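You operate a simulated robot arm through the tools that you are given. There is no shell and no other tool. Be economical: measure what you need, move in short steps, check, and stop when the job is done.

The job below is to be done with a simulated robot arm. You get a single attempt, and the scene is never put back.

Task
Close the service board drawer. Fetch the sea salt sack with the green band and stand it on the test bed. Put the batch five bottle on the recharge bench. Put the jar with the blue cap on the blue tray. Take the resin cartridge seven and put it on the test bed. Take the cork packer with blue ends and leave it on the dock mat. Take the steel pin and leave it on top of the white bung. The order is free. Set down upright: sea salt sack with the green band, batch five bottle, jar with the blue cap, resin cartridge seven.

It is judged by the outcome, as a careful person would: the job done as asked, and still so three seconds after it is handed in. It fails if anything else is knocked over, pushed out of place, dropped, spilled or broken. Lids that push on must go on centred and level and be pressed home; caps that screw on are set level and turned clockwise until they are tight.

Robot
A 7-joint arm with a two-finger parallel gripper on a trunk, on a base that drives. Base frame: it is fixed to the floor where the robot stands at the start and does not move with it; the origin is under the middle of the robot, x ahead of it, y to its left, z up. Units: m, degrees, N and s.
With the tool pointing down near the work surface it reaches from about 0.3 to 0.72 m from the robot's upright axis, wherever it stands. Its first joint turns from -166.0 to 166.0 degrees. Places, roughly: batch five bottle [1.5, 0.5, 1]; blue tray (17x13x3 cm) [1.7, 0.2, 0.9]; cork packer with blue ends [-0.25, 2, 0.75]; dock mat [2.3, 2.3, 0.9]; jar with the blue cap [1.5, 0.5, 1]; recharge bench [1.2, -0.4, 0.8]; resin cartridge seven [1.25, -0.75, 0.75]; sea salt sack with the green band [0.5, 0.25, 1]; service board drawer [0.5, 0.1, 0.8]; steel pin (4x2x5 cm) [1, 3.6, 0.9]; test bed (48x18 cm) [1.98, -0.16, 0.88]; white bung [1.5, 0.75, 1]. Payload 1.57 kg.
The tool frame sits at the grasp point between the pads (the TCP): z along the fingers, y along the line on which they close. The tips reach 0.03 m beyond it. The gripper opens to 0.08 m. The fingers are 0.017 m wide and 0.012 m thick; the gripper's body (0.04 by 0.082 m) begins 0.08 m behind the TCP.
Orientation is that of the tool frame in the base frame, as a unit quaternion [x, y, z, w]. With the fingers straight down and closing along the base's y, the tool's x points along the base's -x, its y along +y and its z along -z.

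Tools
- The arm moves only by the tool drive_tool. Its argument "targets" is a list that holds one entry, the list of rows, each a list of 6 numbers: the shift along the tool's x, y, z in m, then the turn, a rotation vector about the tool's x, y, z in rad. In form: [[[tx, ty, tz, wx, wy, wz], ...]]. A call has 1 to 8 rows; each row shifts and turns the commanded pose from where the row before left it, along the tool's axes as they then stand. "fingers" is the finger opening in m, from 0 to 0.08, set as the call begins (left out, the last holds). Each row takes 0.2 s and may step no farther than 0.05 m and 8.6 degrees from the row before; otherwise, or with a gripper value out of range, the whole call is refused. A pose out of reach is approached as far as the arm can. The call stops where the force on the tool passes 40 N (or 10 N more than at its start, if that is more) or the arm is blocked; 0.2 s more then pass. The fingers move at their own pace (about 0.072 m/s each) and stop on an object; they squeeze with about 40 N. The grip force told is the motor's: it shows also when the fingers shut on nothing. Time passes only in rows, and 0.2 s behind the last, so rows that do not move let the fingers close. It gives the time, the measured TCP pose, the force on the tool (base axes), the opening and the grip force at its end, in the units of the frame above (readings bear some noise), with the torque about the TCP (base axes, N m) and any sound that the robot's microphone picked up, and new pictures: "pictures" is both (left out), scene, wrist or none.
- Cameras (640 x 400 px; columns grow to the right, rows downward): "scene" is now at [-0.0051, 0.121, 1.391]; the picture's right is [-0.19, -0.98, 0.00], its down [-0.59, 0.11, -0.80] and it looks along [0.79, -0.15, -0.60] (base axes); focal length 274 px, centre (320, 200). "wrist" rides on the gripper at [0.072, -0.007, -0.122] in the tool frame; the picture's right is [0.09, 1.00, 0.00], its down [-0.84, 0.08, -0.54] and it looks along [-0.54, 0.05, 0.84] (tool axes); focal length 238 px, centre (320, 200). There is no depth. A picture from a camera that has moved, and an enlarged one, comes with that camera's place and axes in the base frame and with its lens.
- move_column(by): slides the trunk up (or, below 0, down) by that many m; the arm and the scene camera ride with it, the base frame stays. It gives what a move gives, with no picture.
- drive_base(legs): drives the robot by 1 to 6 legs, each [ahead, left, turn to the left] in m, m and degrees, along the robot's own axes; the way and the turn of a leg run together, so that a leg with both is an arc; at most 1.5 m and 180 degrees a leg. The arm and the cameras ride along, it lands a little off, and it stops where it bumps. It gives what a move gives, and a new picture of the scene camera.
- aim_head(pan, tilt): turns the head with the scene camera to pan (to the left, within 86 degrees either way) and tilt (down, from -29 to 69), counted from straight ahead of the robot. It gives what a move gives, and a new picture of the scene camera.
- close_up(camera, box): a new picture of the part [left, top, right, bottom] of that camera's present view, enlarged. No time passes.
- finish_job(): hands the job in; it is judged then, once.

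Go step by step. Nothing tells you exact positions but the pictures and the camera data: compare them with the known pose of the tool, close in by small moves and look again before you grip or let go. The budget is 196 turns and 260 pictures, counting those below and the enlarged ones. Unless the task says otherwise, let go and move clear before handing in, and close with one line.

The tools are called as a command line: name --argument value ..., lists and objects as JSON in quotes. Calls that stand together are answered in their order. drive_tool: Moves the arm, as the interface text tells. Its arguments: {"type":"object","properties":{"targets":{"type":"array","items":{"type":"array","items":{"type":"array","items":{"type":"number"}}}},"fingers":{"type":"number"},"pictures":{"type":"string","enum":["both","scene","wrist","none"]}},"required":["targets"]} The other tools are called the same way: move_column (by) slides the trunk up or down; drive_base (legs) drives the base; aim_head (pan, tilt) turns the head that bears the scene camera; close_up (camera, box) takes an enlarged picture of a part of a camera's view; finish_job () hands the job in.

At the start:

```text
t: 0.0
ee_pos: [0.4564, 0.0344, 1.1981]
ee_rot: [0.0, 1.0, 0.0, 0.0]
wrist_force: [0.7, 0.4, 0.1]
ft_torque: [-0.01, -0.02, 0.01]
finger_gap: 0.0799
grip_force: 0.0
trunk travel left (down, up): [-0.05, 0.065]
robot x, y, heading: [0.0008, -0.0006, 0.0]
head pan, tilt: [-10.7, 36.6]
```

scene: 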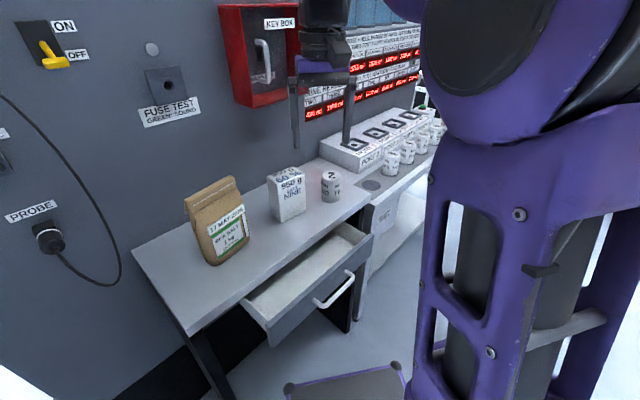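
wrist: 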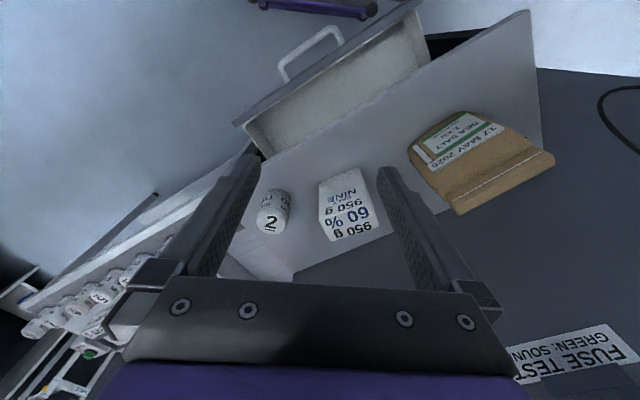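

I see a service board with an open drawer, the salt sack on it, and benches beyond to the right. I'll look around first to map the place.

aim_head --pan 30 --tilt 35

aim_head --pan -50 --tilt 25

aim_head --pan 0 --tilt 50

```text
t: 1.1
ee_pos: [0.4565, 0.0334, 1.1973]
ee_rot: [0.0, 1.0, -0.001, 0.001]
wrist_force: [0.5, 0.5, 0.0]
ft_torque: [0.0, 0.0, 0.02]
finger_gap: 0.0799
grip_force: 0.0
trunk travel left (down, up): [-0.05, 0.065]
robot x, y, heading: [0.0012, -0.0036, -0.1]
head pan, tilt: [30.0, 35.0]
camera scene: at [-0.0144, 0.1811, 1.3936], right [0.5, -0.87, 0.0], down [-0.5, -0.29, -0.82], along [0.71, 0.41, -0.57], focal length 274 px, centre (320, 200)
```

scene: 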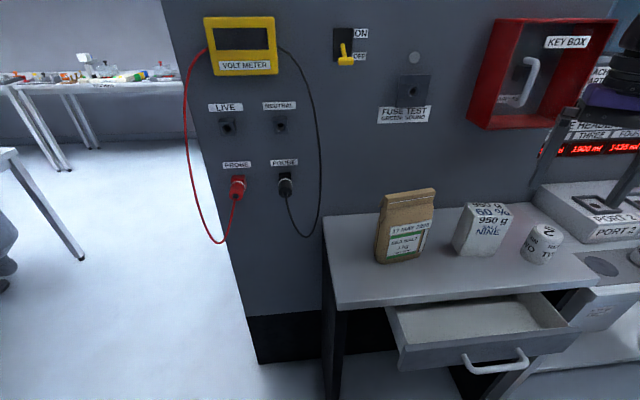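

```text
t: 2.6
ee_pos: [0.4555, 0.0343, 1.1963]
ee_rot: [0.001, 1.0, 0.0, 0.0]
wrist_force: [-0.6, 0.3, 0.2]
ft_torque: [-0.02, -0.02, 0.0]
finger_gap: 0.0801
grip_force: 0.1
trunk travel left (down, up): [-0.05, 0.065]
robot x, y, heading: [-0.0013, 0.0028, -0.1]
head pan, tilt: [-50.0, 25.0]
camera scene: at [-0.0314, 0.0666, 1.4093], right [-0.77, -0.64, 0.0], down [-0.27, 0.32, -0.91], along [0.58, -0.69, -0.42], focal length 274 px, centre (320, 200)
```

scene: 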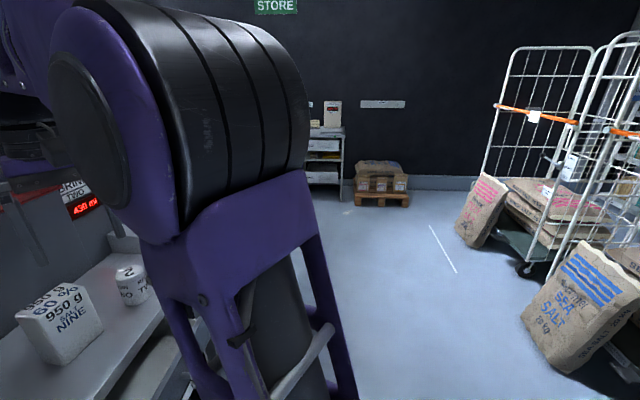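

```text
t: 3.8
ee_pos: [0.4568, 0.0336, 1.1971]
ee_rot: [0.0, 1.0, 0.0, 0.0]
wrist_force: [-1.1, -0.6, 0.1]
ft_torque: [-0.04, 0.02, 0.03]
finger_gap: 0.0798
grip_force: 0.0
trunk travel left (down, up): [-0.05, 0.065]
robot x, y, heading: [0.0006, -0.0021, -0.2]
head pan, tilt: [0.0, 50.0]
camera scene: at [-0.0137, 0.137, 1.3719], right [0.0, -1.0, 0.0], down [-0.77, 0.0, -0.64], along [0.64, 0.0, -0.77], focal length 274 px, centre (320, 200)
```

scene: 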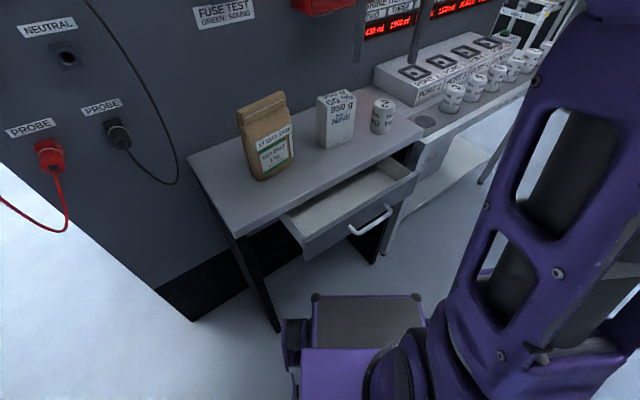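

The drawer handle is at about (0.395, 0.01, 0.80), the board top is near z 0.87, and the drawer closes along (0.80, 0.60). I'll lower the closed fingers in front of the handle.

drive_tool --targets '[[[0.042, -0.025, 0, 0, 0, 0], [0.042, -0.025, 0, 0, 0, 0], [0.042, -0.025, 0, 0, 0, 0], [0, 0, 0.05, 0, 0, 0], [0, 0, 0.05, 0, 0, 0], [0, 0, 0.05, 0, 0, 0], [0, 0, 0.05, 0, 0, 0], [0, 0, 0.05, 0, 0, 0]]]' --fingers 0 --pictures "none"

drive_tool --targets '[[[0, 0, 0.05, 0, 0, 0], [0, 0, 0.05, 0, 0, 0], [0, 0, 0.045, 0, 0, 0]]]'

```text
t: 5.6
ee_pos: [0.3311, -0.0421, 0.9481]
ee_rot: [-0.002, 1.0, 0.0, 0.002]
wrist_force: [-0.2, 0.0, -0.2]
ft_torque: [0.01, -0.01, -0.02]
finger_gap: 0.0
grip_force: 21.1
trunk travel left (down, up): [-0.05, 0.065]
robot x, y, heading: [-0.0005, -0.0016, 0.0]
head pan, tilt: [0.0, 50.0]
```

```text
t: 6.4
ee_pos: [0.3322, -0.044, 0.8002]
ee_rot: [0.0, 1.0, 0.0, 0.001]
wrist_force: [-0.1, -0.4, 0.4]
ft_torque: [-0.01, -0.02, 0.0]
finger_gap: 0.0
grip_force: 21.7
trunk travel left (down, up): [-0.05, 0.065]
robot x, y, heading: [-0.004, 0.0019, -0.0]
head pan, tilt: [0.0, 50.0]
camera scene: at [-0.014, 0.1371, 1.3719], right [0.0, -1.0, 0.0], down [-0.77, 0.0, -0.64], along [0.64, 0.0, -0.77], focal length 274 px, centre (320, 200)
camera wrist: at [0.2594, -0.0499, 0.9212], right [-0.09, 1.0, 0.0], down [0.84, 0.08, 0.54], along [0.54, 0.05, -0.84], focal length 238 px, centre (320, 200)
```

scene: 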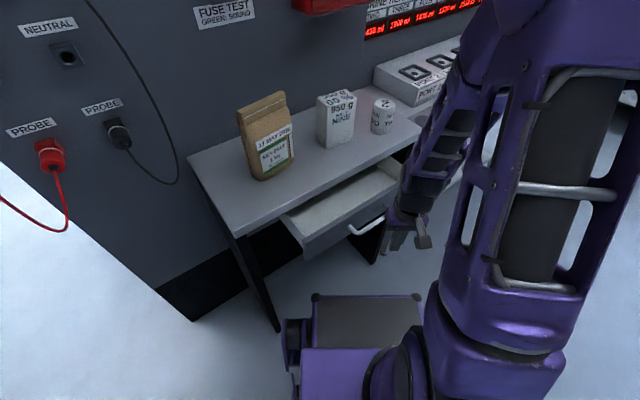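
wrist: 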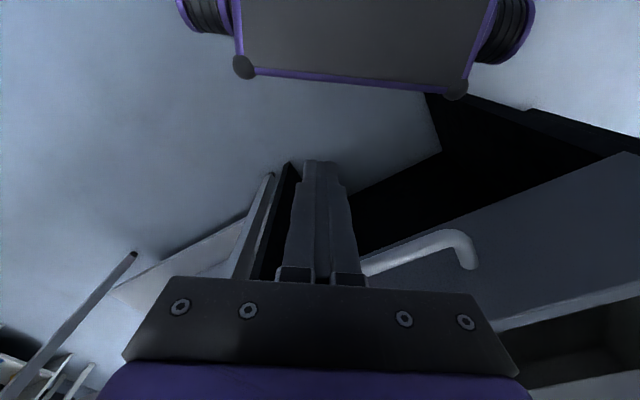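

The fingers are in front of the handle at its height. Now I push along (0.80, 0.60).

drive_tool --targets '[[[0.006, 0.009, 0, 0, 0, 0], [-0.0239, 0.0181, 0, 0, 0, 0], [-0.0159, 0.0121, 0, 0, 0, 0], [-0.0159, 0.0121, 0, 0, 0, 0], [-0.0159, 0.0121, 0, 0, 0, 0], [-0.0159, 0.0121, 0, 0, 0, 0]]]' --pictures "both"

```text
t: 7.8
ee_pos: [0.412, 0.036, 0.8018]
ee_rot: [0.0, 1.0, 0.001, 0.0]
wrist_force: [-0.8, 0.3, -0.3]
ft_torque: [0.0, 0.03, 0.0]
finger_gap: 0.0001
grip_force: 21.1
trunk travel left (down, up): [-0.05, 0.065]
robot x, y, heading: [0.0002, 0.0003, -0.0]
head pan, tilt: [0.0, 50.0]
camera scene: at [-0.0137, 0.137, 1.3718], right [0.0, -1.0, 0.0], down [-0.77, 0.0, -0.64], along [0.64, 0.0, -0.77], focal length 274 px, centre (320, 200)
camera wrist: at [0.34, 0.0287, 0.9235], right [-0.09, 1.0, 0.0], down [0.84, 0.08, 0.54], along [0.54, 0.05, -0.84], focal length 238 px, centre (320, 200)
```

scene: 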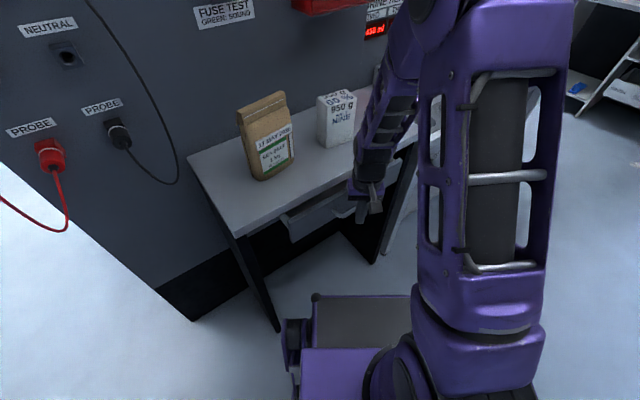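
wrist: 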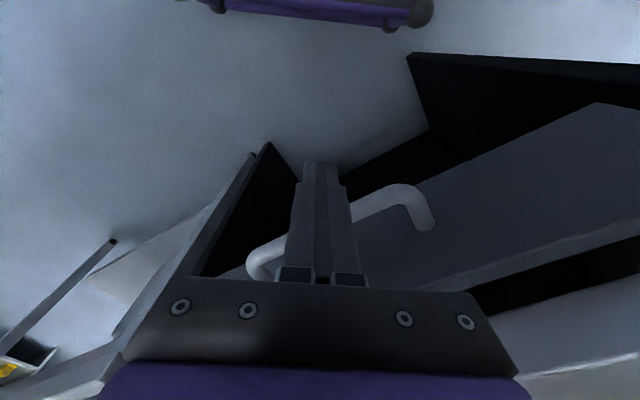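

The drawer is going in, pushed near the handle's middle. I keep pushing until it resists.

drive_tool --targets '[[[-0.0119, 0.009, 0, 0, 0, 0], [-0.0119, 0.009, 0, 0, 0, 0], [-0.0119, 0.009, 0, 0, 0, 0], [-0.0119, 0.009, 0, 0, 0, 0], [-0.0119, 0.009, 0, 0, 0, 0], [-0.0119, 0.009, 0, 0, 0, 0]]]' --pictures "both"

```text
t: 8.6
ee_pos: [0.439, 0.055, 0.8024]
ee_rot: [0.002, 1.0, -0.005, -0.011]
wrist_force: [-10.4, -5.3, 18.4]
ft_torque: [0.31, -0.27, 0.09]
finger_gap: 0.0
grip_force: 21.3
trunk travel left (down, up): [-0.05, 0.065]
robot x, y, heading: [-0.0003, 0.0007, -0.2]
head pan, tilt: [0.0, 50.0]
stopped in row 4: the force on the tool passed its limit at 54 N (the readings are from after the stop); the commanded pose is now the measured one
camera scene: at [-0.0158, 0.1362, 1.3723], right [0.0, -1.0, 0.0], down [-0.77, 0.0, -0.64], along [0.64, 0.0, -0.77], focal length 274 px, centre (320, 200)
camera wrist: at [0.3691, 0.0493, 0.9242], right [-0.09, 1.0, -0.01], down [0.85, 0.08, 0.52], along [0.52, 0.04, -0.85], focal length 238 px, centre (320, 200)
```

scene: 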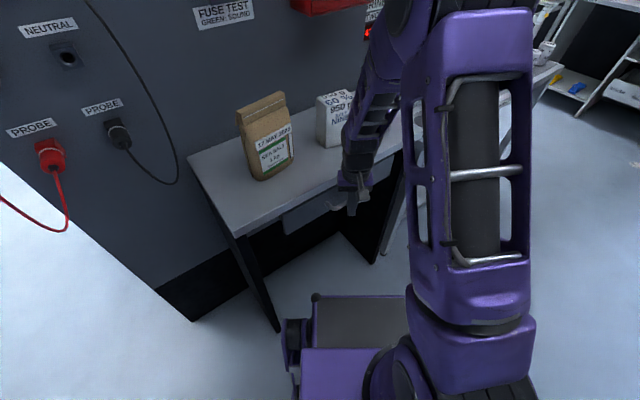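
wrist: 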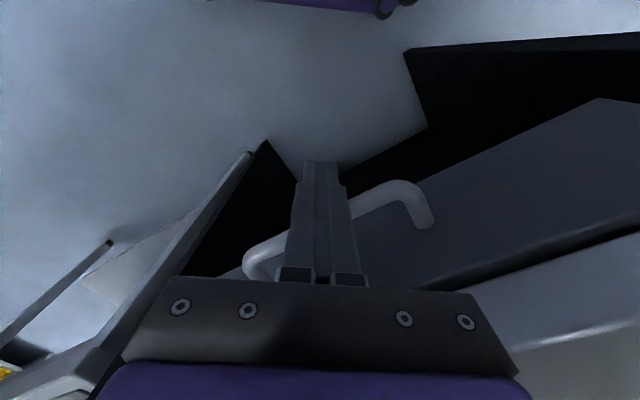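

It stopped at 54 N. I back off and rise to see whether the drawer is truly shut.

drive_tool --targets '[[[0.03, -0.023, 0, 0, 0, 0], [0.03, -0.023, 0, 0, 0, 0], [0, 0, -0.05, 0, 0, 0], [0, 0, -0.05, 0, 0, 0], [0, 0, -0.05, 0, 0, 0], [0, 0, -0.05, 0, 0, 0], [0, -0.05, -0.0, 0, 0, 0]]]' --pictures "both"

```text
t: 10.2
ee_pos: [0.385, -0.0357, 1.0037]
ee_rot: [0.002, 1.0, -0.004, -0.012]
wrist_force: [-0.4, 0.0, -0.4]
ft_torque: [-0.02, -0.01, 0.01]
finger_gap: 0.0
grip_force: 21.3
trunk travel left (down, up): [-0.05, 0.065]
robot x, y, heading: [-0.0014, -0.0029, -0.0]
head pan, tilt: [0.0, 50.0]
camera scene: at [-0.0141, 0.1371, 1.3718], right [0.0, -1.0, 0.0], down [-0.77, 0.0, -0.64], along [0.64, 0.0, -0.77], focal length 274 px, centre (320, 200)
camera wrist: at [0.3155, -0.0425, 1.1267], right [-0.09, 1.0, -0.01], down [0.85, 0.08, 0.52], along [0.52, 0.04, -0.85], focal length 238 px, centre (320, 200)
```

scene: 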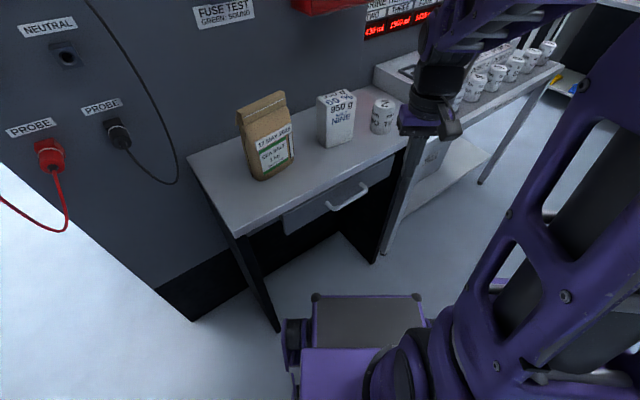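
wrist: 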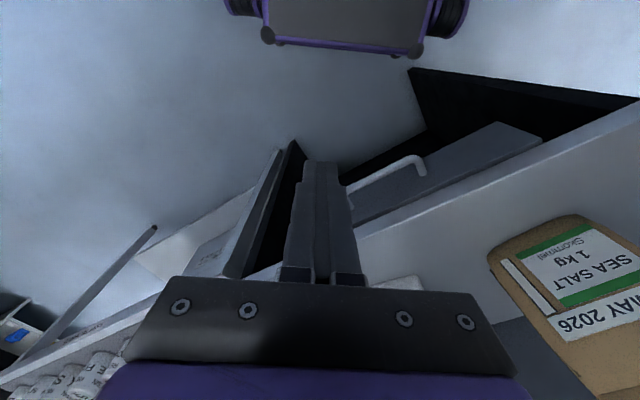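

close_up --camera "wrist" --box '[320, 80, 640, 280]'

close_up --camera "scene" --box '[180, 80, 460, 255]'

```text
2.00 times, centred on (480, 180) of wrist
camera zoom: at [0.3155, -0.0425, 1.1267], right [-0.09, 1.0, -0.01], down [0.85, 0.08, 0.52], along [0.52, 0.04, -0.85], focal length 477 px, centre (0, 240)
```

zoom: 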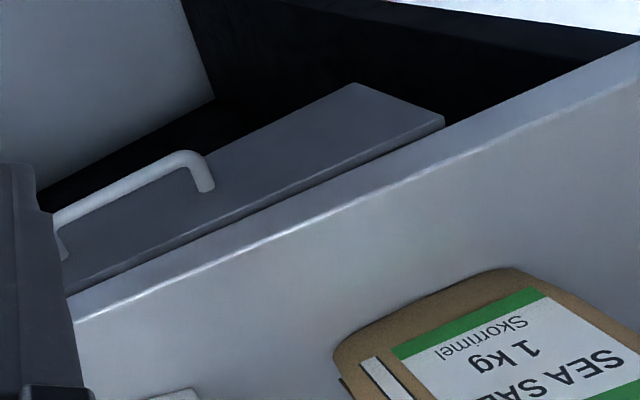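

```text
2.29 times, centred on (320, 168) of scene
camera zoom: at [-0.0141, 0.1371, 1.3718], right [0.0, -1.0, 0.0], down [-0.77, 0.0, -0.64], along [0.64, 0.0, -0.77], focal length 627 px, centre (320, 274)
```

zoom: 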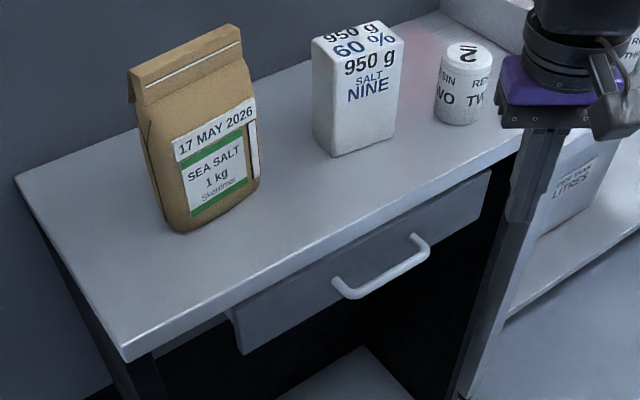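

The drawer looks nearly flush; I push once more from slightly higher, to be sure that it was the drawer's stop and not the gripper body touching the board.

drive_tool --targets '[[[-0.01, 0.046, 0, 0, 0, 0], [0, 0, 0.048, 0, 0, 0], [0, 0, 0.048, 0, 0, 0], [0, 0, 0.048, 0, 0, 0], [0, 0, 0.042, 0, 0, 0]]]' --pictures "none"

drive_tool --targets '[[[-0.0159, 0.0121, 0, 0, 0, 0], [-0.0119, 0.009, 0, 0, 0, 0], [-0.008, 0.006, 0, 0, 0, 0], [-0.008, 0.006, 0, 0, 0, 0], [-0.008, 0.006, 0, 0, 0, 0], [-0.008, 0.006, 0, 0, 0, 0], [-0.008, 0.006, 0, 0, 0, 0]]]' --pictures "scene"

```text
t: 11.4
ee_pos: [0.3899, 0.0061, 0.8162]
ee_rot: [0.003, 1.0, -0.005, -0.012]
wrist_force: [0.1, -0.4, -0.1]
ft_torque: [0.02, -0.01, 0.03]
finger_gap: 0.0001
grip_force: 21.0
trunk travel left (down, up): [-0.05, 0.065]
robot x, y, heading: [0.0003, 0.001, -0.0]
head pan, tilt: [0.0, 50.0]
```

```text
t: 13.0
ee_pos: [0.4471, 0.0482, 0.8124]
ee_rot: [0.005, 1.0, -0.007, -0.022]
wrist_force: [-8.8, -4.1, 8.4]
ft_torque: [0.01, 0.01, 0.08]
finger_gap: 0.0002
grip_force: 21.5
trunk travel left (down, up): [-0.05, 0.065]
robot x, y, heading: [-0.0053, -0.0007, -0.1]
head pan, tilt: [0.0, 50.0]
stopped in row 7: the force on the tool passed its limit at 48 N (the readings are from after the stop); the commanded pose is now the measured one
camera scene: at [-0.0155, 0.136, 1.372], right [0.0, -1.0, 0.0], down [-0.77, 0.0, -0.64], along [0.64, 0.0, -0.77], focal length 274 px, centre (320, 200)
```

scene: 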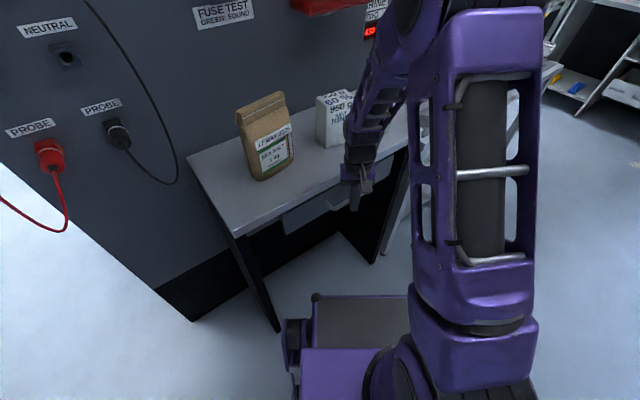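

The stop came at the same spot, so the drawer is closed. Next I go up and over to look at the sack from above, turning the gripper to close across its thickness.

drive_tool --targets '[[[0.03, -0.023, 0, 0, 0, 0], [0, 0, -0.05, 0, 0, 0], [0, 0, -0.05, 0, 0, 0], [0, 0, -0.05, 0, 0, 0], [0, 0, -0.05, 0, 0, 0], [0, 0, -0.05, 0, 0, 0], [0, 0, -0.05, 0, 0, 0], [0, 0, -0.05, 0, 0, 0]]]' --fingers 0.08 --pictures "none"

drive_tool --targets '[[[0, 0, -0.04, 0, 0, 0.132], [0, 0, 0, 0, 0, 0.132], [0, 0, 0, 0, 0, 0.132], [0, 0, 0, 0, 0, 0.132], [0, 0, 0, 0, 0, 0.132], [0, 0, 0, 0, 0, 0.132], [0, 0, 0, 0, 0, 0.132]]]' --pictures "both"

```text
t: 14.8
ee_pos: [0.4344, 0.0318, 1.1618]
ee_rot: [0.005, 1.0, -0.007, -0.02]
wrist_force: [0.3, -0.1, -0.3]
ft_torque: [0.0, -0.04, -0.02]
finger_gap: 0.0799
grip_force: 0.0
trunk travel left (down, up): [-0.05, 0.065]
robot x, y, heading: [-0.0038, -0.0, -0.1]
head pan, tilt: [0.0, 50.0]
```

```text
t: 16.4
ee_pos: [0.4362, 0.032, 1.2039]
ee_rot: [0.451, 0.892, -0.016, -0.016]
wrist_force: [-0.2, 0.1, 0.4]
ft_torque: [0.0, 0.03, 0.02]
finger_gap: 0.0803
grip_force: 0.1
trunk travel left (down, up): [-0.05, 0.065]
robot x, y, heading: [0.0008, -0.0024, -0.0]
head pan, tilt: [0.0, 50.0]
camera scene: at [-0.0143, 0.1365, 1.3718], right [0.0, -1.0, 0.0], down [-0.77, 0.0, -0.64], along [0.64, 0.0, -0.77], focal length 274 px, centre (320, 200)
camera wrist: at [0.3916, 0.0871, 1.3244], right [0.75, 0.66, -0.04], down [0.58, -0.62, 0.53], along [0.33, -0.42, -0.85], focal length 238 px, centre (320, 200)
```

scene: 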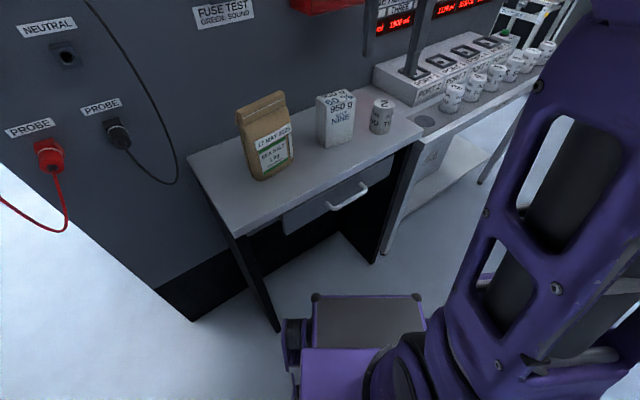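
wrist: 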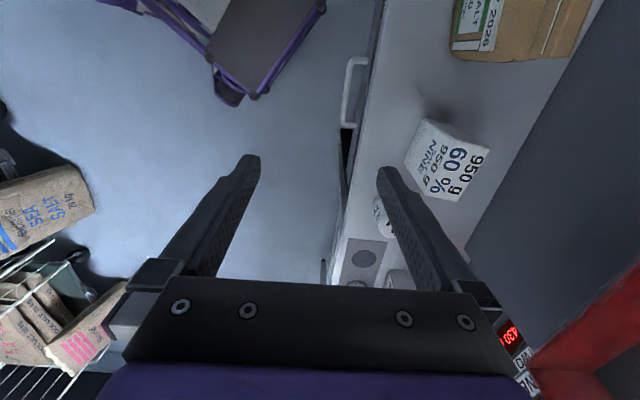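

I level the tool and move over the sack for a closer look.

drive_tool --targets '[[[0, 0, 0, -0.043, -0.014, 0], [0.028, 0.037, 0, 0, 0, 0], [0.028, 0.037, 0, 0, 0, 0], [0.028, 0.037, 0, 0, 0, 0], [0.028, 0.037, 0, 0, 0, 0], [0.028, 0.037, 0, 0, 0, 0]]]' --pictures "both"

```text
t: 17.8
ee_pos: [0.5014, 0.2536, 1.2016]
ee_rot: [0.45, 0.893, 0.0, 0.001]
wrist_force: [0.5, 0.3, 0.2]
ft_torque: [0.01, 0.0, 0.03]
finger_gap: 0.08
grip_force: 0.0
trunk travel left (down, up): [-0.05, 0.065]
robot x, y, heading: [-0.0017, -0.0017, 0.0]
head pan, tilt: [0.0, 50.0]
camera scene: at [-0.0143, 0.1364, 1.3718], right [0.0, -1.0, 0.0], down [-0.77, 0.0, -0.64], along [0.64, 0.0, -0.77], focal length 274 px, centre (320, 200)
camera wrist: at [0.4523, 0.3073, 1.3225], right [0.75, 0.67, 0.0], down [0.56, -0.63, 0.54], along [0.36, -0.4, -0.84], focal length 238 px, centre (320, 200)
```

scene: 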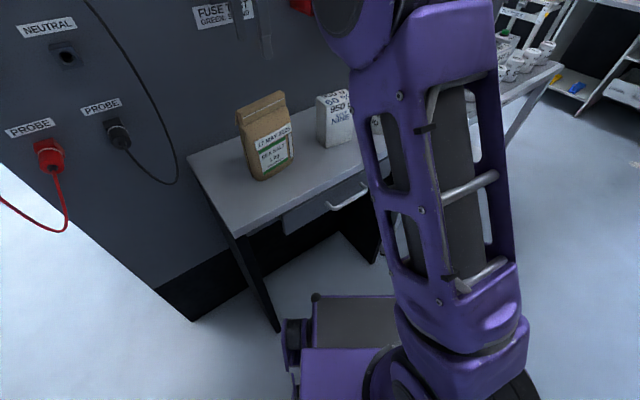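
wrist: 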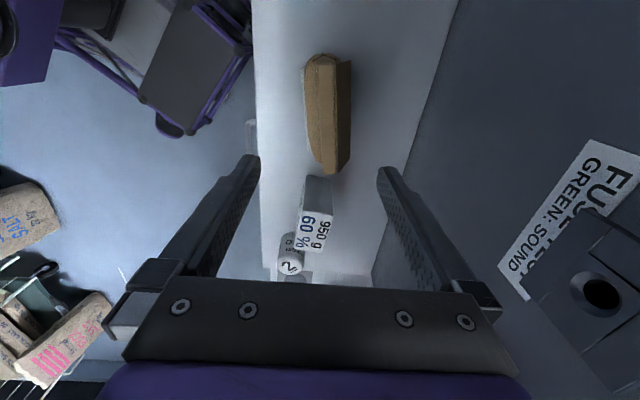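

close_up --camera "wrist" --box '[240, 30, 440, 190]'

```text
2.50 times, centred on (340, 110) of wrist
camera zoom: at [0.4523, 0.3073, 1.3225], right [0.75, 0.67, 0.0], down [0.56, -0.63, 0.54], along [0.36, -0.4, -0.84], focal length 596 px, centre (270, 425)
```

zoom: 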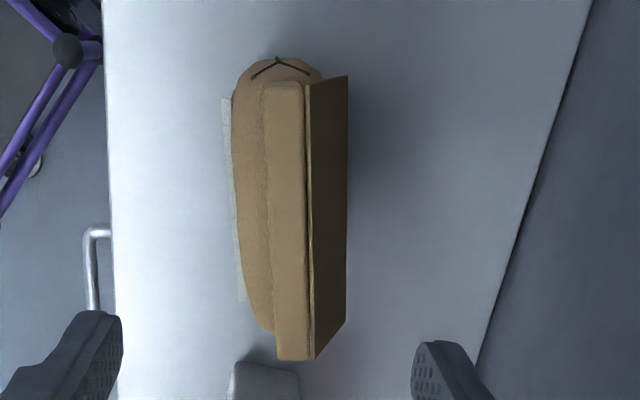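

The sack is turned about 45°, its top fold at about (0.505, 0.262, 1.075). I align with it and come partway down.

drive_tool --targets '[[[-0.004, 0.0113, 0, 0, 0, -0.149], [0, 0, 0.04, 0, 0, 0], [0, 0, 0.04, 0, 0, 0]]]' --pictures "wrist"

```text
t: 18.6
ee_pos: [0.5125, 0.2582, 1.1214]
ee_rot: [0.382, 0.924, 0.001, 0.001]
wrist_force: [-0.2, 0.0, 0.1]
ft_torque: [-0.01, -0.03, 0.02]
finger_gap: 0.0802
grip_force: 0.1
trunk travel left (down, up): [-0.05, 0.065]
robot x, y, heading: [-0.0018, -0.0003, -0.1]
head pan, tilt: [0.0, 50.0]
camera wrist: at [0.456, 0.3032, 1.2411], right [0.64, 0.77, 0.0], down [0.65, -0.54, 0.54], along [0.42, -0.34, -0.84], focal length 238 px, centre (320, 200)
```

wrist: 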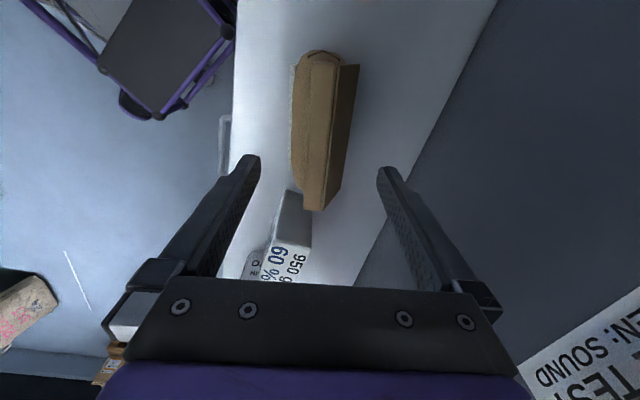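

Aligned well between the fingers. I lower and grip.

drive_tool --targets '[[[0, 0, 0.035, 0, 0, 0], [0, 0, 0.035, 0, 0, 0], [0, 0, 0.035, 0, 0, 0]]]' --pictures "wrist"

```text
t: 19.4
ee_pos: [0.5136, 0.258, 1.0153]
ee_rot: [0.382, 0.924, 0.001, 0.001]
wrist_force: [-0.4, 0.0, 0.4]
ft_torque: [-0.01, 0.01, -0.01]
finger_gap: 0.0799
grip_force: 0.1
trunk travel left (down, up): [-0.05, 0.065]
robot x, y, heading: [-0.0027, -0.0012, -0.1]
head pan, tilt: [0.0, 50.0]
camera wrist: at [0.4565, 0.3041, 1.1362], right [0.64, 0.77, 0.0], down [0.65, -0.54, 0.54], along [0.42, -0.35, -0.84], focal length 238 px, centre (320, 200)
```

wrist: 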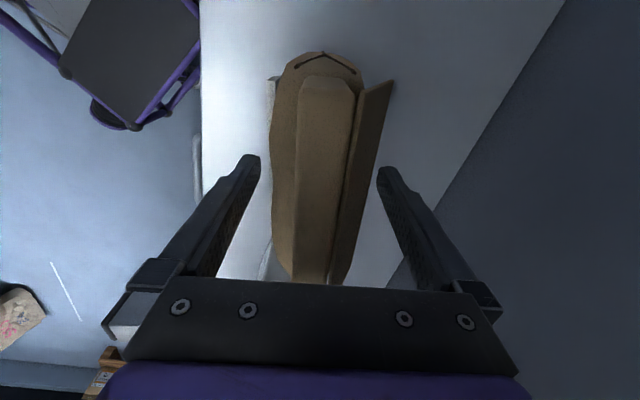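

drive_tool --targets '[[[0, 0, 0.005, 0, 0, 0], [0, 0, 0, 0, 0, 0], [0, 0, 0, 0, 0, 0], [0, 0, 0, 0, 0, 0]]]' --fingers 0 --pictures "wrist"

```text
t: 20.4
ee_pos: [0.5127, 0.2572, 1.0116]
ee_rot: [0.382, 0.924, -0.001, 0.001]
wrist_force: [-4.4, -4.3, 4.0]
ft_torque: [-0.26, 0.25, 0.01]
finger_gap: 0.0478
grip_force: 40.3
trunk travel left (down, up): [-0.05, 0.065]
robot x, y, heading: [0.0, -0.0029, 0.1]
head pan, tilt: [0.0, 50.0]
camera wrist: at [0.4555, 0.303, 1.1323], right [0.64, 0.77, 0.0], down [0.65, -0.54, 0.54], along [0.42, -0.35, -0.84], focal length 238 px, centre (320, 200)
```

wrist: 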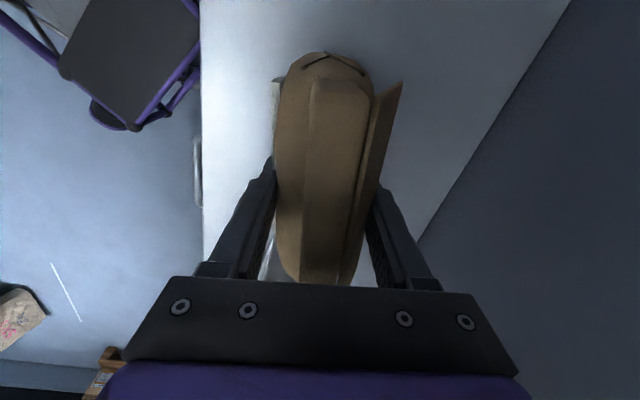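

Gripped at 4.8 cm. I lift.

drive_tool --targets '[[[0, 0, -0.01, 0, 0, 0], [0, 0, -0.03, 0, 0, 0], [0, 0, -0.04, 0, 0, 0], [0, 0, -0.04, 0, 0, 0]]]' --pictures "both"

```text
t: 21.4
ee_pos: [0.5122, 0.2588, 1.1311]
ee_rot: [0.382, 0.924, 0.0, -0.001]
wrist_force: [-0.2, -0.9, -10.4]
ft_torque: [-0.09, -0.04, 0.01]
finger_gap: 0.0476
grip_force: 40.5
trunk travel left (down, up): [-0.05, 0.065]
robot x, y, heading: [-0.0038, 0.0001, -0.1]
head pan, tilt: [0.0, 50.0]
camera scene: at [-0.0136, 0.1368, 1.3717], right [0.0, -1.0, 0.0], down [-0.77, 0.0, -0.64], along [0.64, 0.0, -0.77], focal length 274 px, centre (320, 200)
camera wrist: at [0.4558, 0.3046, 1.2524], right [0.64, 0.77, 0.0], down [0.65, -0.54, 0.54], along [0.42, -0.35, -0.84], focal length 238 px, centre (320, 200)
```

scene: 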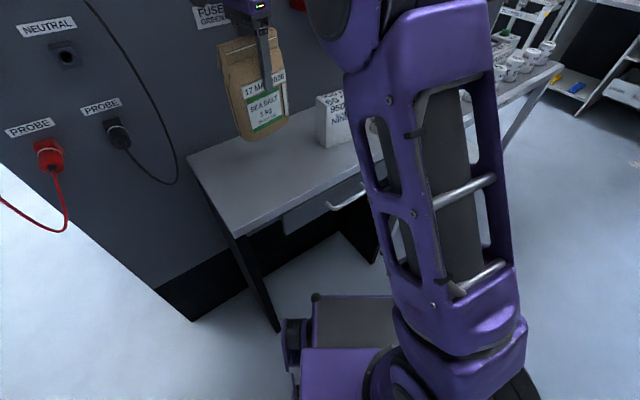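
wrist: 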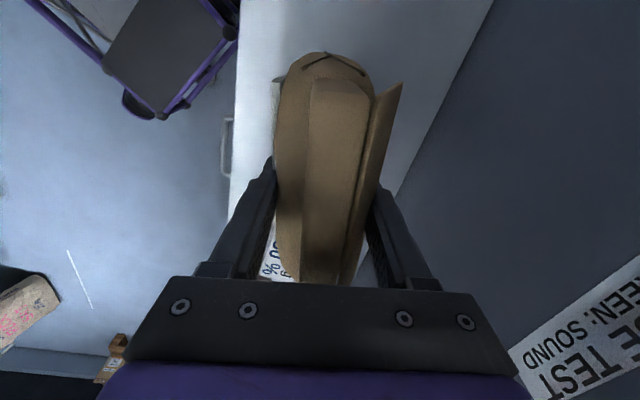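

Sack is held well. I bring it back over the robot's front and look around for the way to the test bed behind this partition.

drive_tool --targets '[[[-0.007, -0.0425, 0, 0, 0, 0], [-0.007, -0.0425, 0, 0, 0, 0], [-0.007, -0.0425, 0, 0, 0, 0], [-0.007, -0.0425, 0, 0, 0, 0], [-0.007, -0.0425, 0, 0, 0, 0], [-0.007, -0.0425, 0, 0, 0, 0]]]' --pictures "none"

aim_head --pan 80 --tilt 15

aim_head --pan 20 --tilt 10

aim_head --pan -35 --tilt 20

```text
t: 22.8
ee_pos: [0.3651, 0.0483, 1.1281]
ee_rot: [0.381, 0.925, -0.005, -0.008]
wrist_force: [-0.2, 0.0, -10.5]
ft_torque: [-0.07, -0.1, 0.0]
finger_gap: 0.0476
grip_force: 39.9
trunk travel left (down, up): [-0.05, 0.065]
robot x, y, heading: [0.0006, 0.0004, -0.0]
head pan, tilt: [0.0, 50.0]
```

```text
t: 24.3
ee_pos: [0.3637, 0.0482, 1.1311]
ee_rot: [0.382, 0.924, -0.003, -0.005]
wrist_force: [-0.4, 0.3, -10.5]
ft_torque: [-0.02, -0.06, 0.01]
finger_gap: 0.0477
grip_force: 39.9
trunk travel left (down, up): [-0.05, 0.065]
robot x, y, heading: [0.0014, 0.0006, -0.0]
head pan, tilt: [80.0, 15.0]
camera scene: at [-0.0244, 0.1055, 1.3669], right [-0.43, -0.9, 0.0], down [-0.73, 0.34, -0.59], along [0.53, -0.25, -0.81], focal length 274 px, centre (320, 200)
```

scene: 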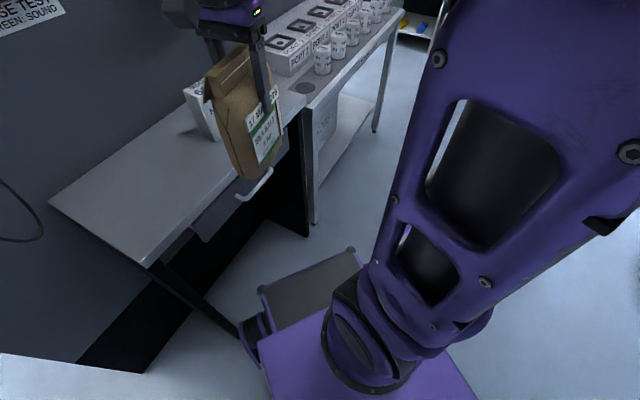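

```text
t: 25.6
ee_pos: [0.3652, 0.0488, 1.1305]
ee_rot: [0.382, 0.924, -0.003, -0.003]
wrist_force: [0.1, 0.0, -9.7]
ft_torque: [0.0, -0.04, 0.0]
finger_gap: 0.0476
grip_force: 40.1
trunk travel left (down, up): [-0.05, 0.065]
robot x, y, heading: [-0.0012, -0.0, -0.1]
head pan, tilt: [20.0, 10.0]
camera scene: at [-0.0246, 0.1049, 1.367], right [-0.43, -0.9, 0.0], down [-0.73, 0.35, -0.59], along [0.53, -0.26, -0.81], focal length 274 px, centre (320, 200)
```

scene: 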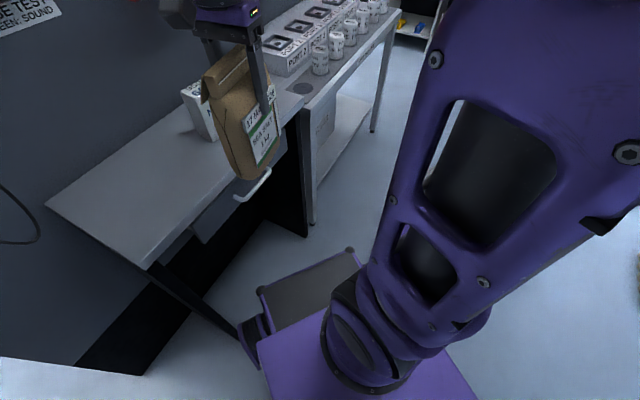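

```text
t: 26.9
ee_pos: [0.3616, 0.0485, 1.1344]
ee_rot: [0.382, 0.924, 0.0, 0.001]
wrist_force: [-0.6, 0.1, -9.7]
ft_torque: [0.01, -0.05, -0.03]
finger_gap: 0.0478
grip_force: 40.2
trunk travel left (down, up): [-0.05, 0.065]
robot x, y, heading: [0.0008, -0.0006, -0.1]
head pan, tilt: [-35.0, 20.0]
camera scene: at [-0.0146, 0.0832, 1.4171], right [-0.57, -0.82, 0.0], down [-0.28, 0.2, -0.94], along [0.77, -0.54, -0.34], focal length 274 px, centre (320, 200)
```

scene: 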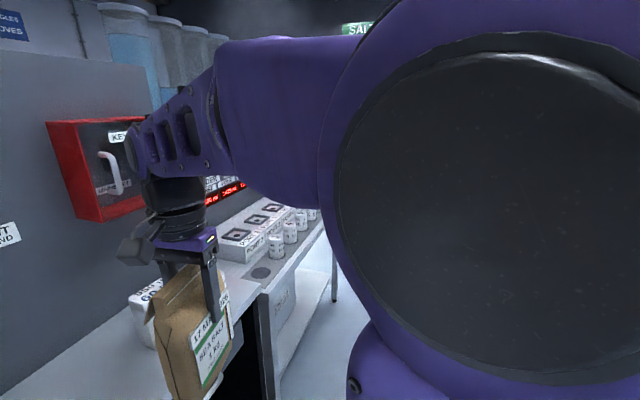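

The head did not reach its left settings earlier (perhaps the arm was in the way). I try again.

aim_head --pan 40 --tilt 20

```text
t: 28.3
ee_pos: [0.3638, 0.0493, 1.1313]
ee_rot: [0.382, 0.924, -0.003, -0.003]
wrist_force: [0.3, -0.5, -9.6]
ft_torque: [-0.06, -0.05, 0.01]
finger_gap: 0.0475
grip_force: 39.4
trunk travel left (down, up): [-0.05, 0.065]
robot x, y, heading: [-0.0019, -0.0025, -0.1]
head pan, tilt: [40.0, 20.0]
camera scene: at [-0.0014, 0.1103, 1.4183], right [-0.28, -0.96, 0.0], down [-0.32, 0.09, -0.94], along [0.9, -0.27, -0.33], focal length 274 px, centre (320, 200)
```

scene: 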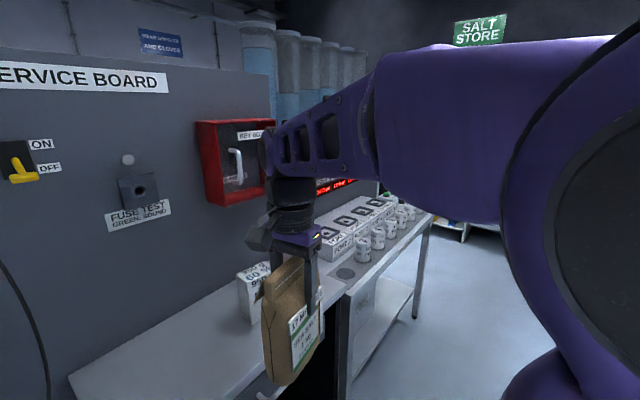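

The arm blocks the head; I move the tool back to its starting spot and look left.

drive_tool --targets '[[[-0.0255, 0.0183, -0.023, 0, 0, 0], [-0.0255, 0.0183, -0.023, 0, 0, 0], [-0.0255, 0.0183, -0.023, 0, 0, 0], [0, 0, 0, 0, 0, 0]]]' --pictures "none"

aim_head --pan 75 --tilt 15

aim_head --pan 30 --tilt 10

```text
t: 29.3
ee_pos: [0.4545, 0.0346, 1.199]
ee_rot: [0.382, 0.924, -0.001, -0.002]
wrist_force: [0.2, -0.5, -10.6]
ft_torque: [-0.04, -0.05, -0.01]
finger_gap: 0.0475
grip_force: 39.9
trunk travel left (down, up): [-0.05, 0.065]
robot x, y, heading: [-0.0008, 0.0028, -0.0]
head pan, tilt: [40.0, 20.0]
```

```text
t: 30.4
ee_pos: [0.4551, 0.0338, 1.1989]
ee_rot: [0.382, 0.924, -0.001, -0.002]
wrist_force: [-0.6, -0.2, -11.6]
ft_torque: [-0.02, -0.05, -0.01]
finger_gap: 0.0476
grip_force: 40.4
trunk travel left (down, up): [-0.05, 0.065]
robot x, y, heading: [-0.0023, 0.0026, -0.2]
head pan, tilt: [75.0, 15.0]
camera scene: at [-0.0101, 0.1837, 1.4213], right [0.5, -0.86, 0.0], down [-0.26, -0.15, -0.95], along [0.82, 0.48, -0.3], focal length 274 px, centre (320, 200)
```

scene: 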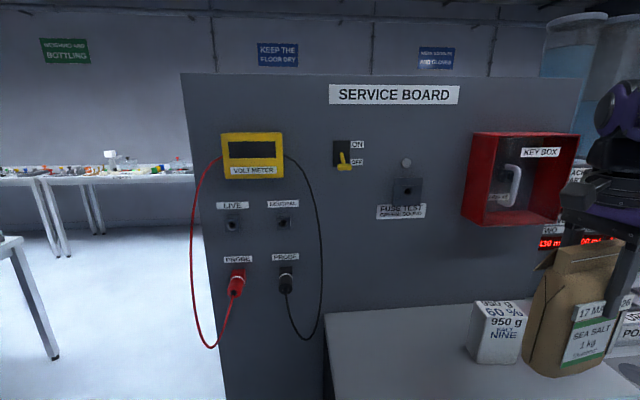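

```text
t: 31.5
ee_pos: [0.4534, 0.0353, 1.2018]
ee_rot: [0.381, 0.925, 0.001, 0.002]
wrist_force: [-0.9, 0.4, -9.6]
ft_torque: [-0.02, 0.0, 0.0]
finger_gap: 0.0477
grip_force: 40.2
trunk travel left (down, up): [-0.05, 0.065]
robot x, y, heading: [-0.0003, -0.0025, -0.3]
head pan, tilt: [30.0, 10.0]
camera scene: at [-0.0102, 0.1824, 1.4375], right [0.49, -0.87, 0.0], down [-0.12, -0.07, -0.99], along [0.86, 0.49, -0.13], focal length 274 px, centre (320, 200)
```

scene: 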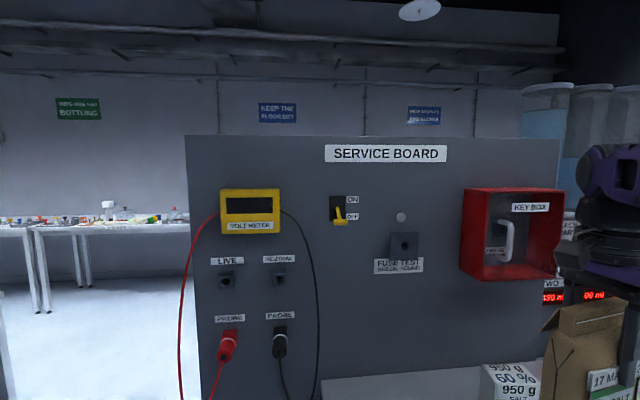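

aim_head --pan 70 --tilt 25

aim_head --pan 70 --tilt 25

```text
t: 32.5
ee_pos: [0.4545, 0.0339, 1.1994]
ee_rot: [0.383, 0.924, -0.001, -0.002]
wrist_force: [0.7, -0.6, -10.6]
ft_torque: [0.01, -0.04, 0.0]
finger_gap: 0.0476
grip_force: 39.8
trunk travel left (down, up): [-0.05, 0.065]
robot x, y, heading: [-0.0037, -0.0037, -0.1]
head pan, tilt: [70.0, 25.0]
camera scene: at [-0.0116, 0.1843, 1.439], right [0.52, -0.86, 0.0], down [-0.1, -0.06, -0.99], along [0.85, 0.51, -0.12], focal length 274 px, centre (320, 200)
```

scene: 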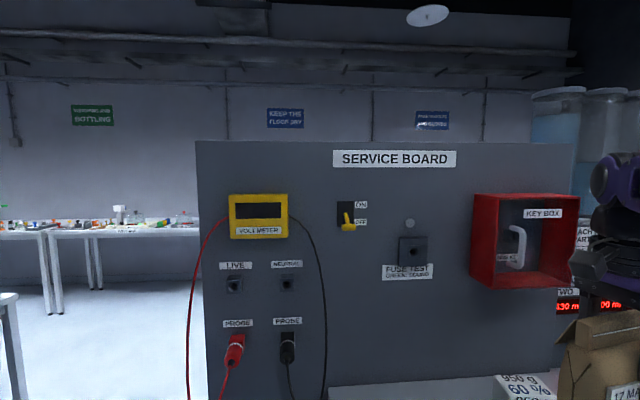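

```text
t: 33.1
ee_pos: [0.4543, 0.0344, 1.1993]
ee_rot: [0.382, 0.924, -0.001, -0.002]
wrist_force: [0.6, -0.8, -8.8]
ft_torque: [-0.03, -0.04, 0.0]
finger_gap: 0.0476
grip_force: 39.8
trunk travel left (down, up): [-0.05, 0.065]
robot x, y, heading: [0.0007, -0.001, -0.1]
head pan, tilt: [70.0, 25.0]
camera scene: at [-0.0117, 0.1844, 1.4391], right [0.52, -0.86, 0.0], down [-0.1, -0.06, -0.99], along [0.85, 0.51, -0.12], focal length 274 px, centre (320, 200)
```

scene: 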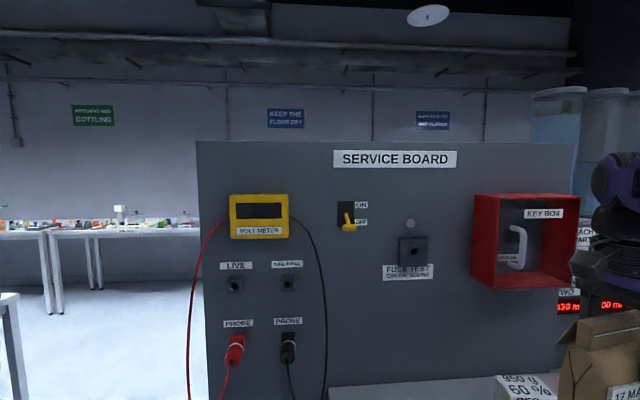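

The head can't turn left past about 30° with the arm so. I back up, turn left, and drive to the open passage past the panel's left end at about (0.39, 0.75).

aim_head --pan 0 --tilt 25

drive_base --legs '[[-0.25, 0, 0], [0, 0, 90]]'

```text
t: 34.5
ee_pos: [0.4535, 0.0346, 1.2027]
ee_rot: [0.381, 0.925, 0.001, 0.002]
wrist_force: [0.7, -0.4, -10.6]
ft_torque: [-0.03, -0.05, 0.01]
finger_gap: 0.0475
grip_force: 40.0
trunk travel left (down, up): [-0.05, 0.065]
robot x, y, heading: [-0.0004, -0.0015, -0.2]
head pan, tilt: [0.0, 25.0]
camera scene: at [-0.0114, 0.1831, 1.4418], right [0.5, -0.86, 0.0], down [-0.08, -0.04, -1.0], along [0.86, 0.5, -0.09], focal length 274 px, centre (320, 200)
```

scene: 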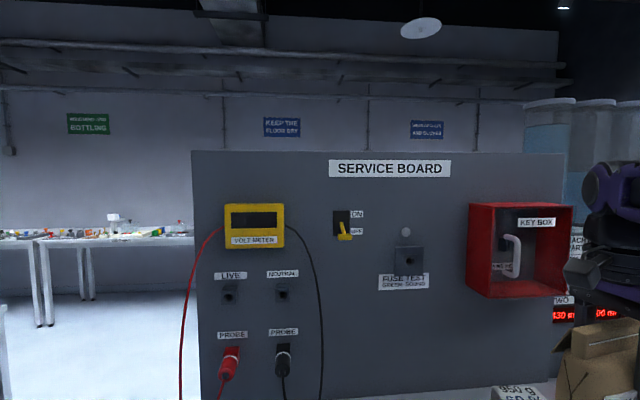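

```text
t: 40.4
ee_pos: [-0.2925, 0.4535, 1.2004]
ee_rot: [-0.393, 0.919, 0.0, 0.0]
wrist_force: [0.8, 0.4, -9.9]
ft_torque: [0.04, -0.01, 0.03]
finger_gap: 0.0475
grip_force: 39.7
trunk travel left (down, up): [-0.05, 0.065]
robot x, y, heading: [-0.2501, 0.0022, 91.4]
head pan, tilt: [0.0, 25.0]
camera scene: at [-0.3882, -0.0031, 1.4093], right [1.0, 0.02, 0.0], down [0.01, -0.42, -0.91], along [-0.02, 0.91, -0.42], focal length 274 px, centre (320, 200)
```

scene: 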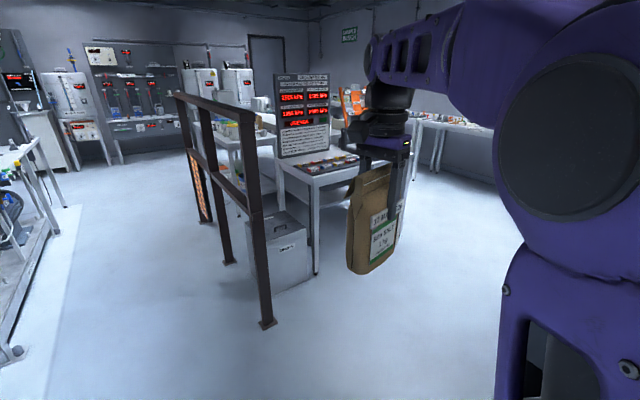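

I see the packer's table ahead beyond a railing, and free floor to the right. I drive ahead 1.1 m, then turn right to face past the panel.

drive_base --legs '[[1.12, 0, 0], [0, 0, -91.4]]'

```text
t: 50.0
ee_pos: [0.1805, 1.1514, 1.2]
ee_rot: [0.38, 0.925, -0.001, 0.0]
wrist_force: [0.7, -0.7, -9.5]
ft_torque: [-0.02, -0.04, 0.03]
finger_gap: 0.0475
grip_force: 39.4
trunk travel left (down, up): [-0.05, 0.065]
robot x, y, heading: [-0.2751, 1.1135, 0.3]
head pan, tilt: [0.0, 25.0]
camera scene: at [-0.2715, 1.2515, 1.4093], right [0.0, -1.0, 0.0], down [-0.42, 0.0, -0.91], along [0.91, 0.0, -0.42], focal length 274 px, centre (320, 200)
```

scene: 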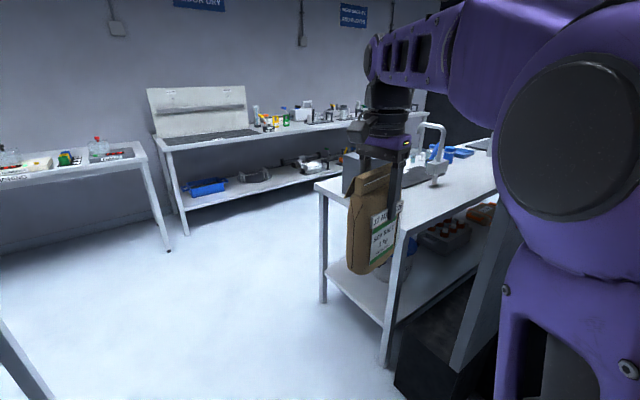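

The target benches stand behind the panel: a bench with a sink, with a 1.6 m aisle between it and the back bench. I drive around its near end.

drive_base --legs '[[0, 0, 28], [1.42, 0, 0]]'

```text
t: 58.4
ee_pos: [1.3337, 2.0317, 1.2008]
ee_rot: [0.14, 0.99, -0.001, 0.0]
wrist_force: [-0.2, 0.5, -9.9]
ft_torque: [-0.01, -0.06, 0.0]
finger_gap: 0.0478
grip_force: 39.9
trunk travel left (down, up): [-0.05, 0.065]
robot x, y, heading: [0.9563, 1.7809, 28.5]
head pan, tilt: [0.0, 25.0]
camera scene: at [0.8865, 1.9038, 1.4093], right [0.48, -0.88, 0.0], down [-0.37, -0.2, -0.91], along [0.79, 0.43, -0.42], focal length 274 px, centre (320, 200)
```

scene: 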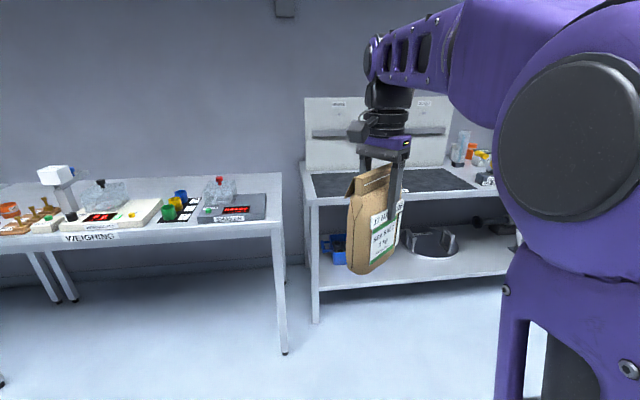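

The black dock mat is ahead at about (2.3, 2.2). I move into the aisle and turn along it.

drive_base --legs '[[0.47, -0.42, 0], [0, 0, -81.3]]'

```text
t: 66.5
ee_pos: [1.8775, 1.3182, 1.1993]
ee_rot: [0.745, 0.667, 0.0, 0.0]
wrist_force: [0.1, 0.5, -10.9]
ft_torque: [-0.05, -0.01, 0.0]
finger_gap: 0.0472
grip_force: 40.0
trunk travel left (down, up): [-0.05, 0.065]
robot x, y, heading: [1.5652, 1.6517, -51.5]
head pan, tilt: [0.0, 25.0]
camera scene: at [1.678, 1.7342, 1.4093], right [-0.78, -0.62, 0.0], down [-0.26, 0.33, -0.91], along [0.56, -0.71, -0.42], focal length 274 px, centre (320, 200)
```

scene: 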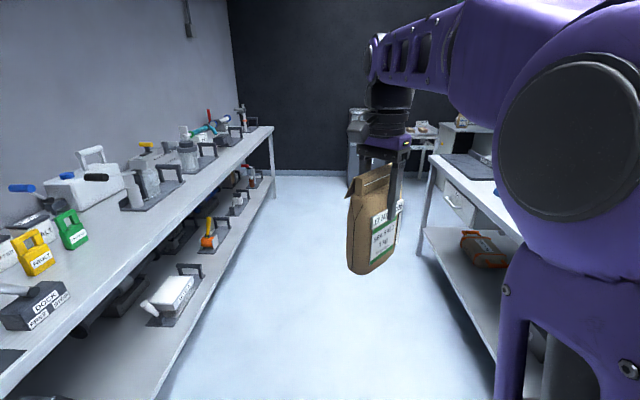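

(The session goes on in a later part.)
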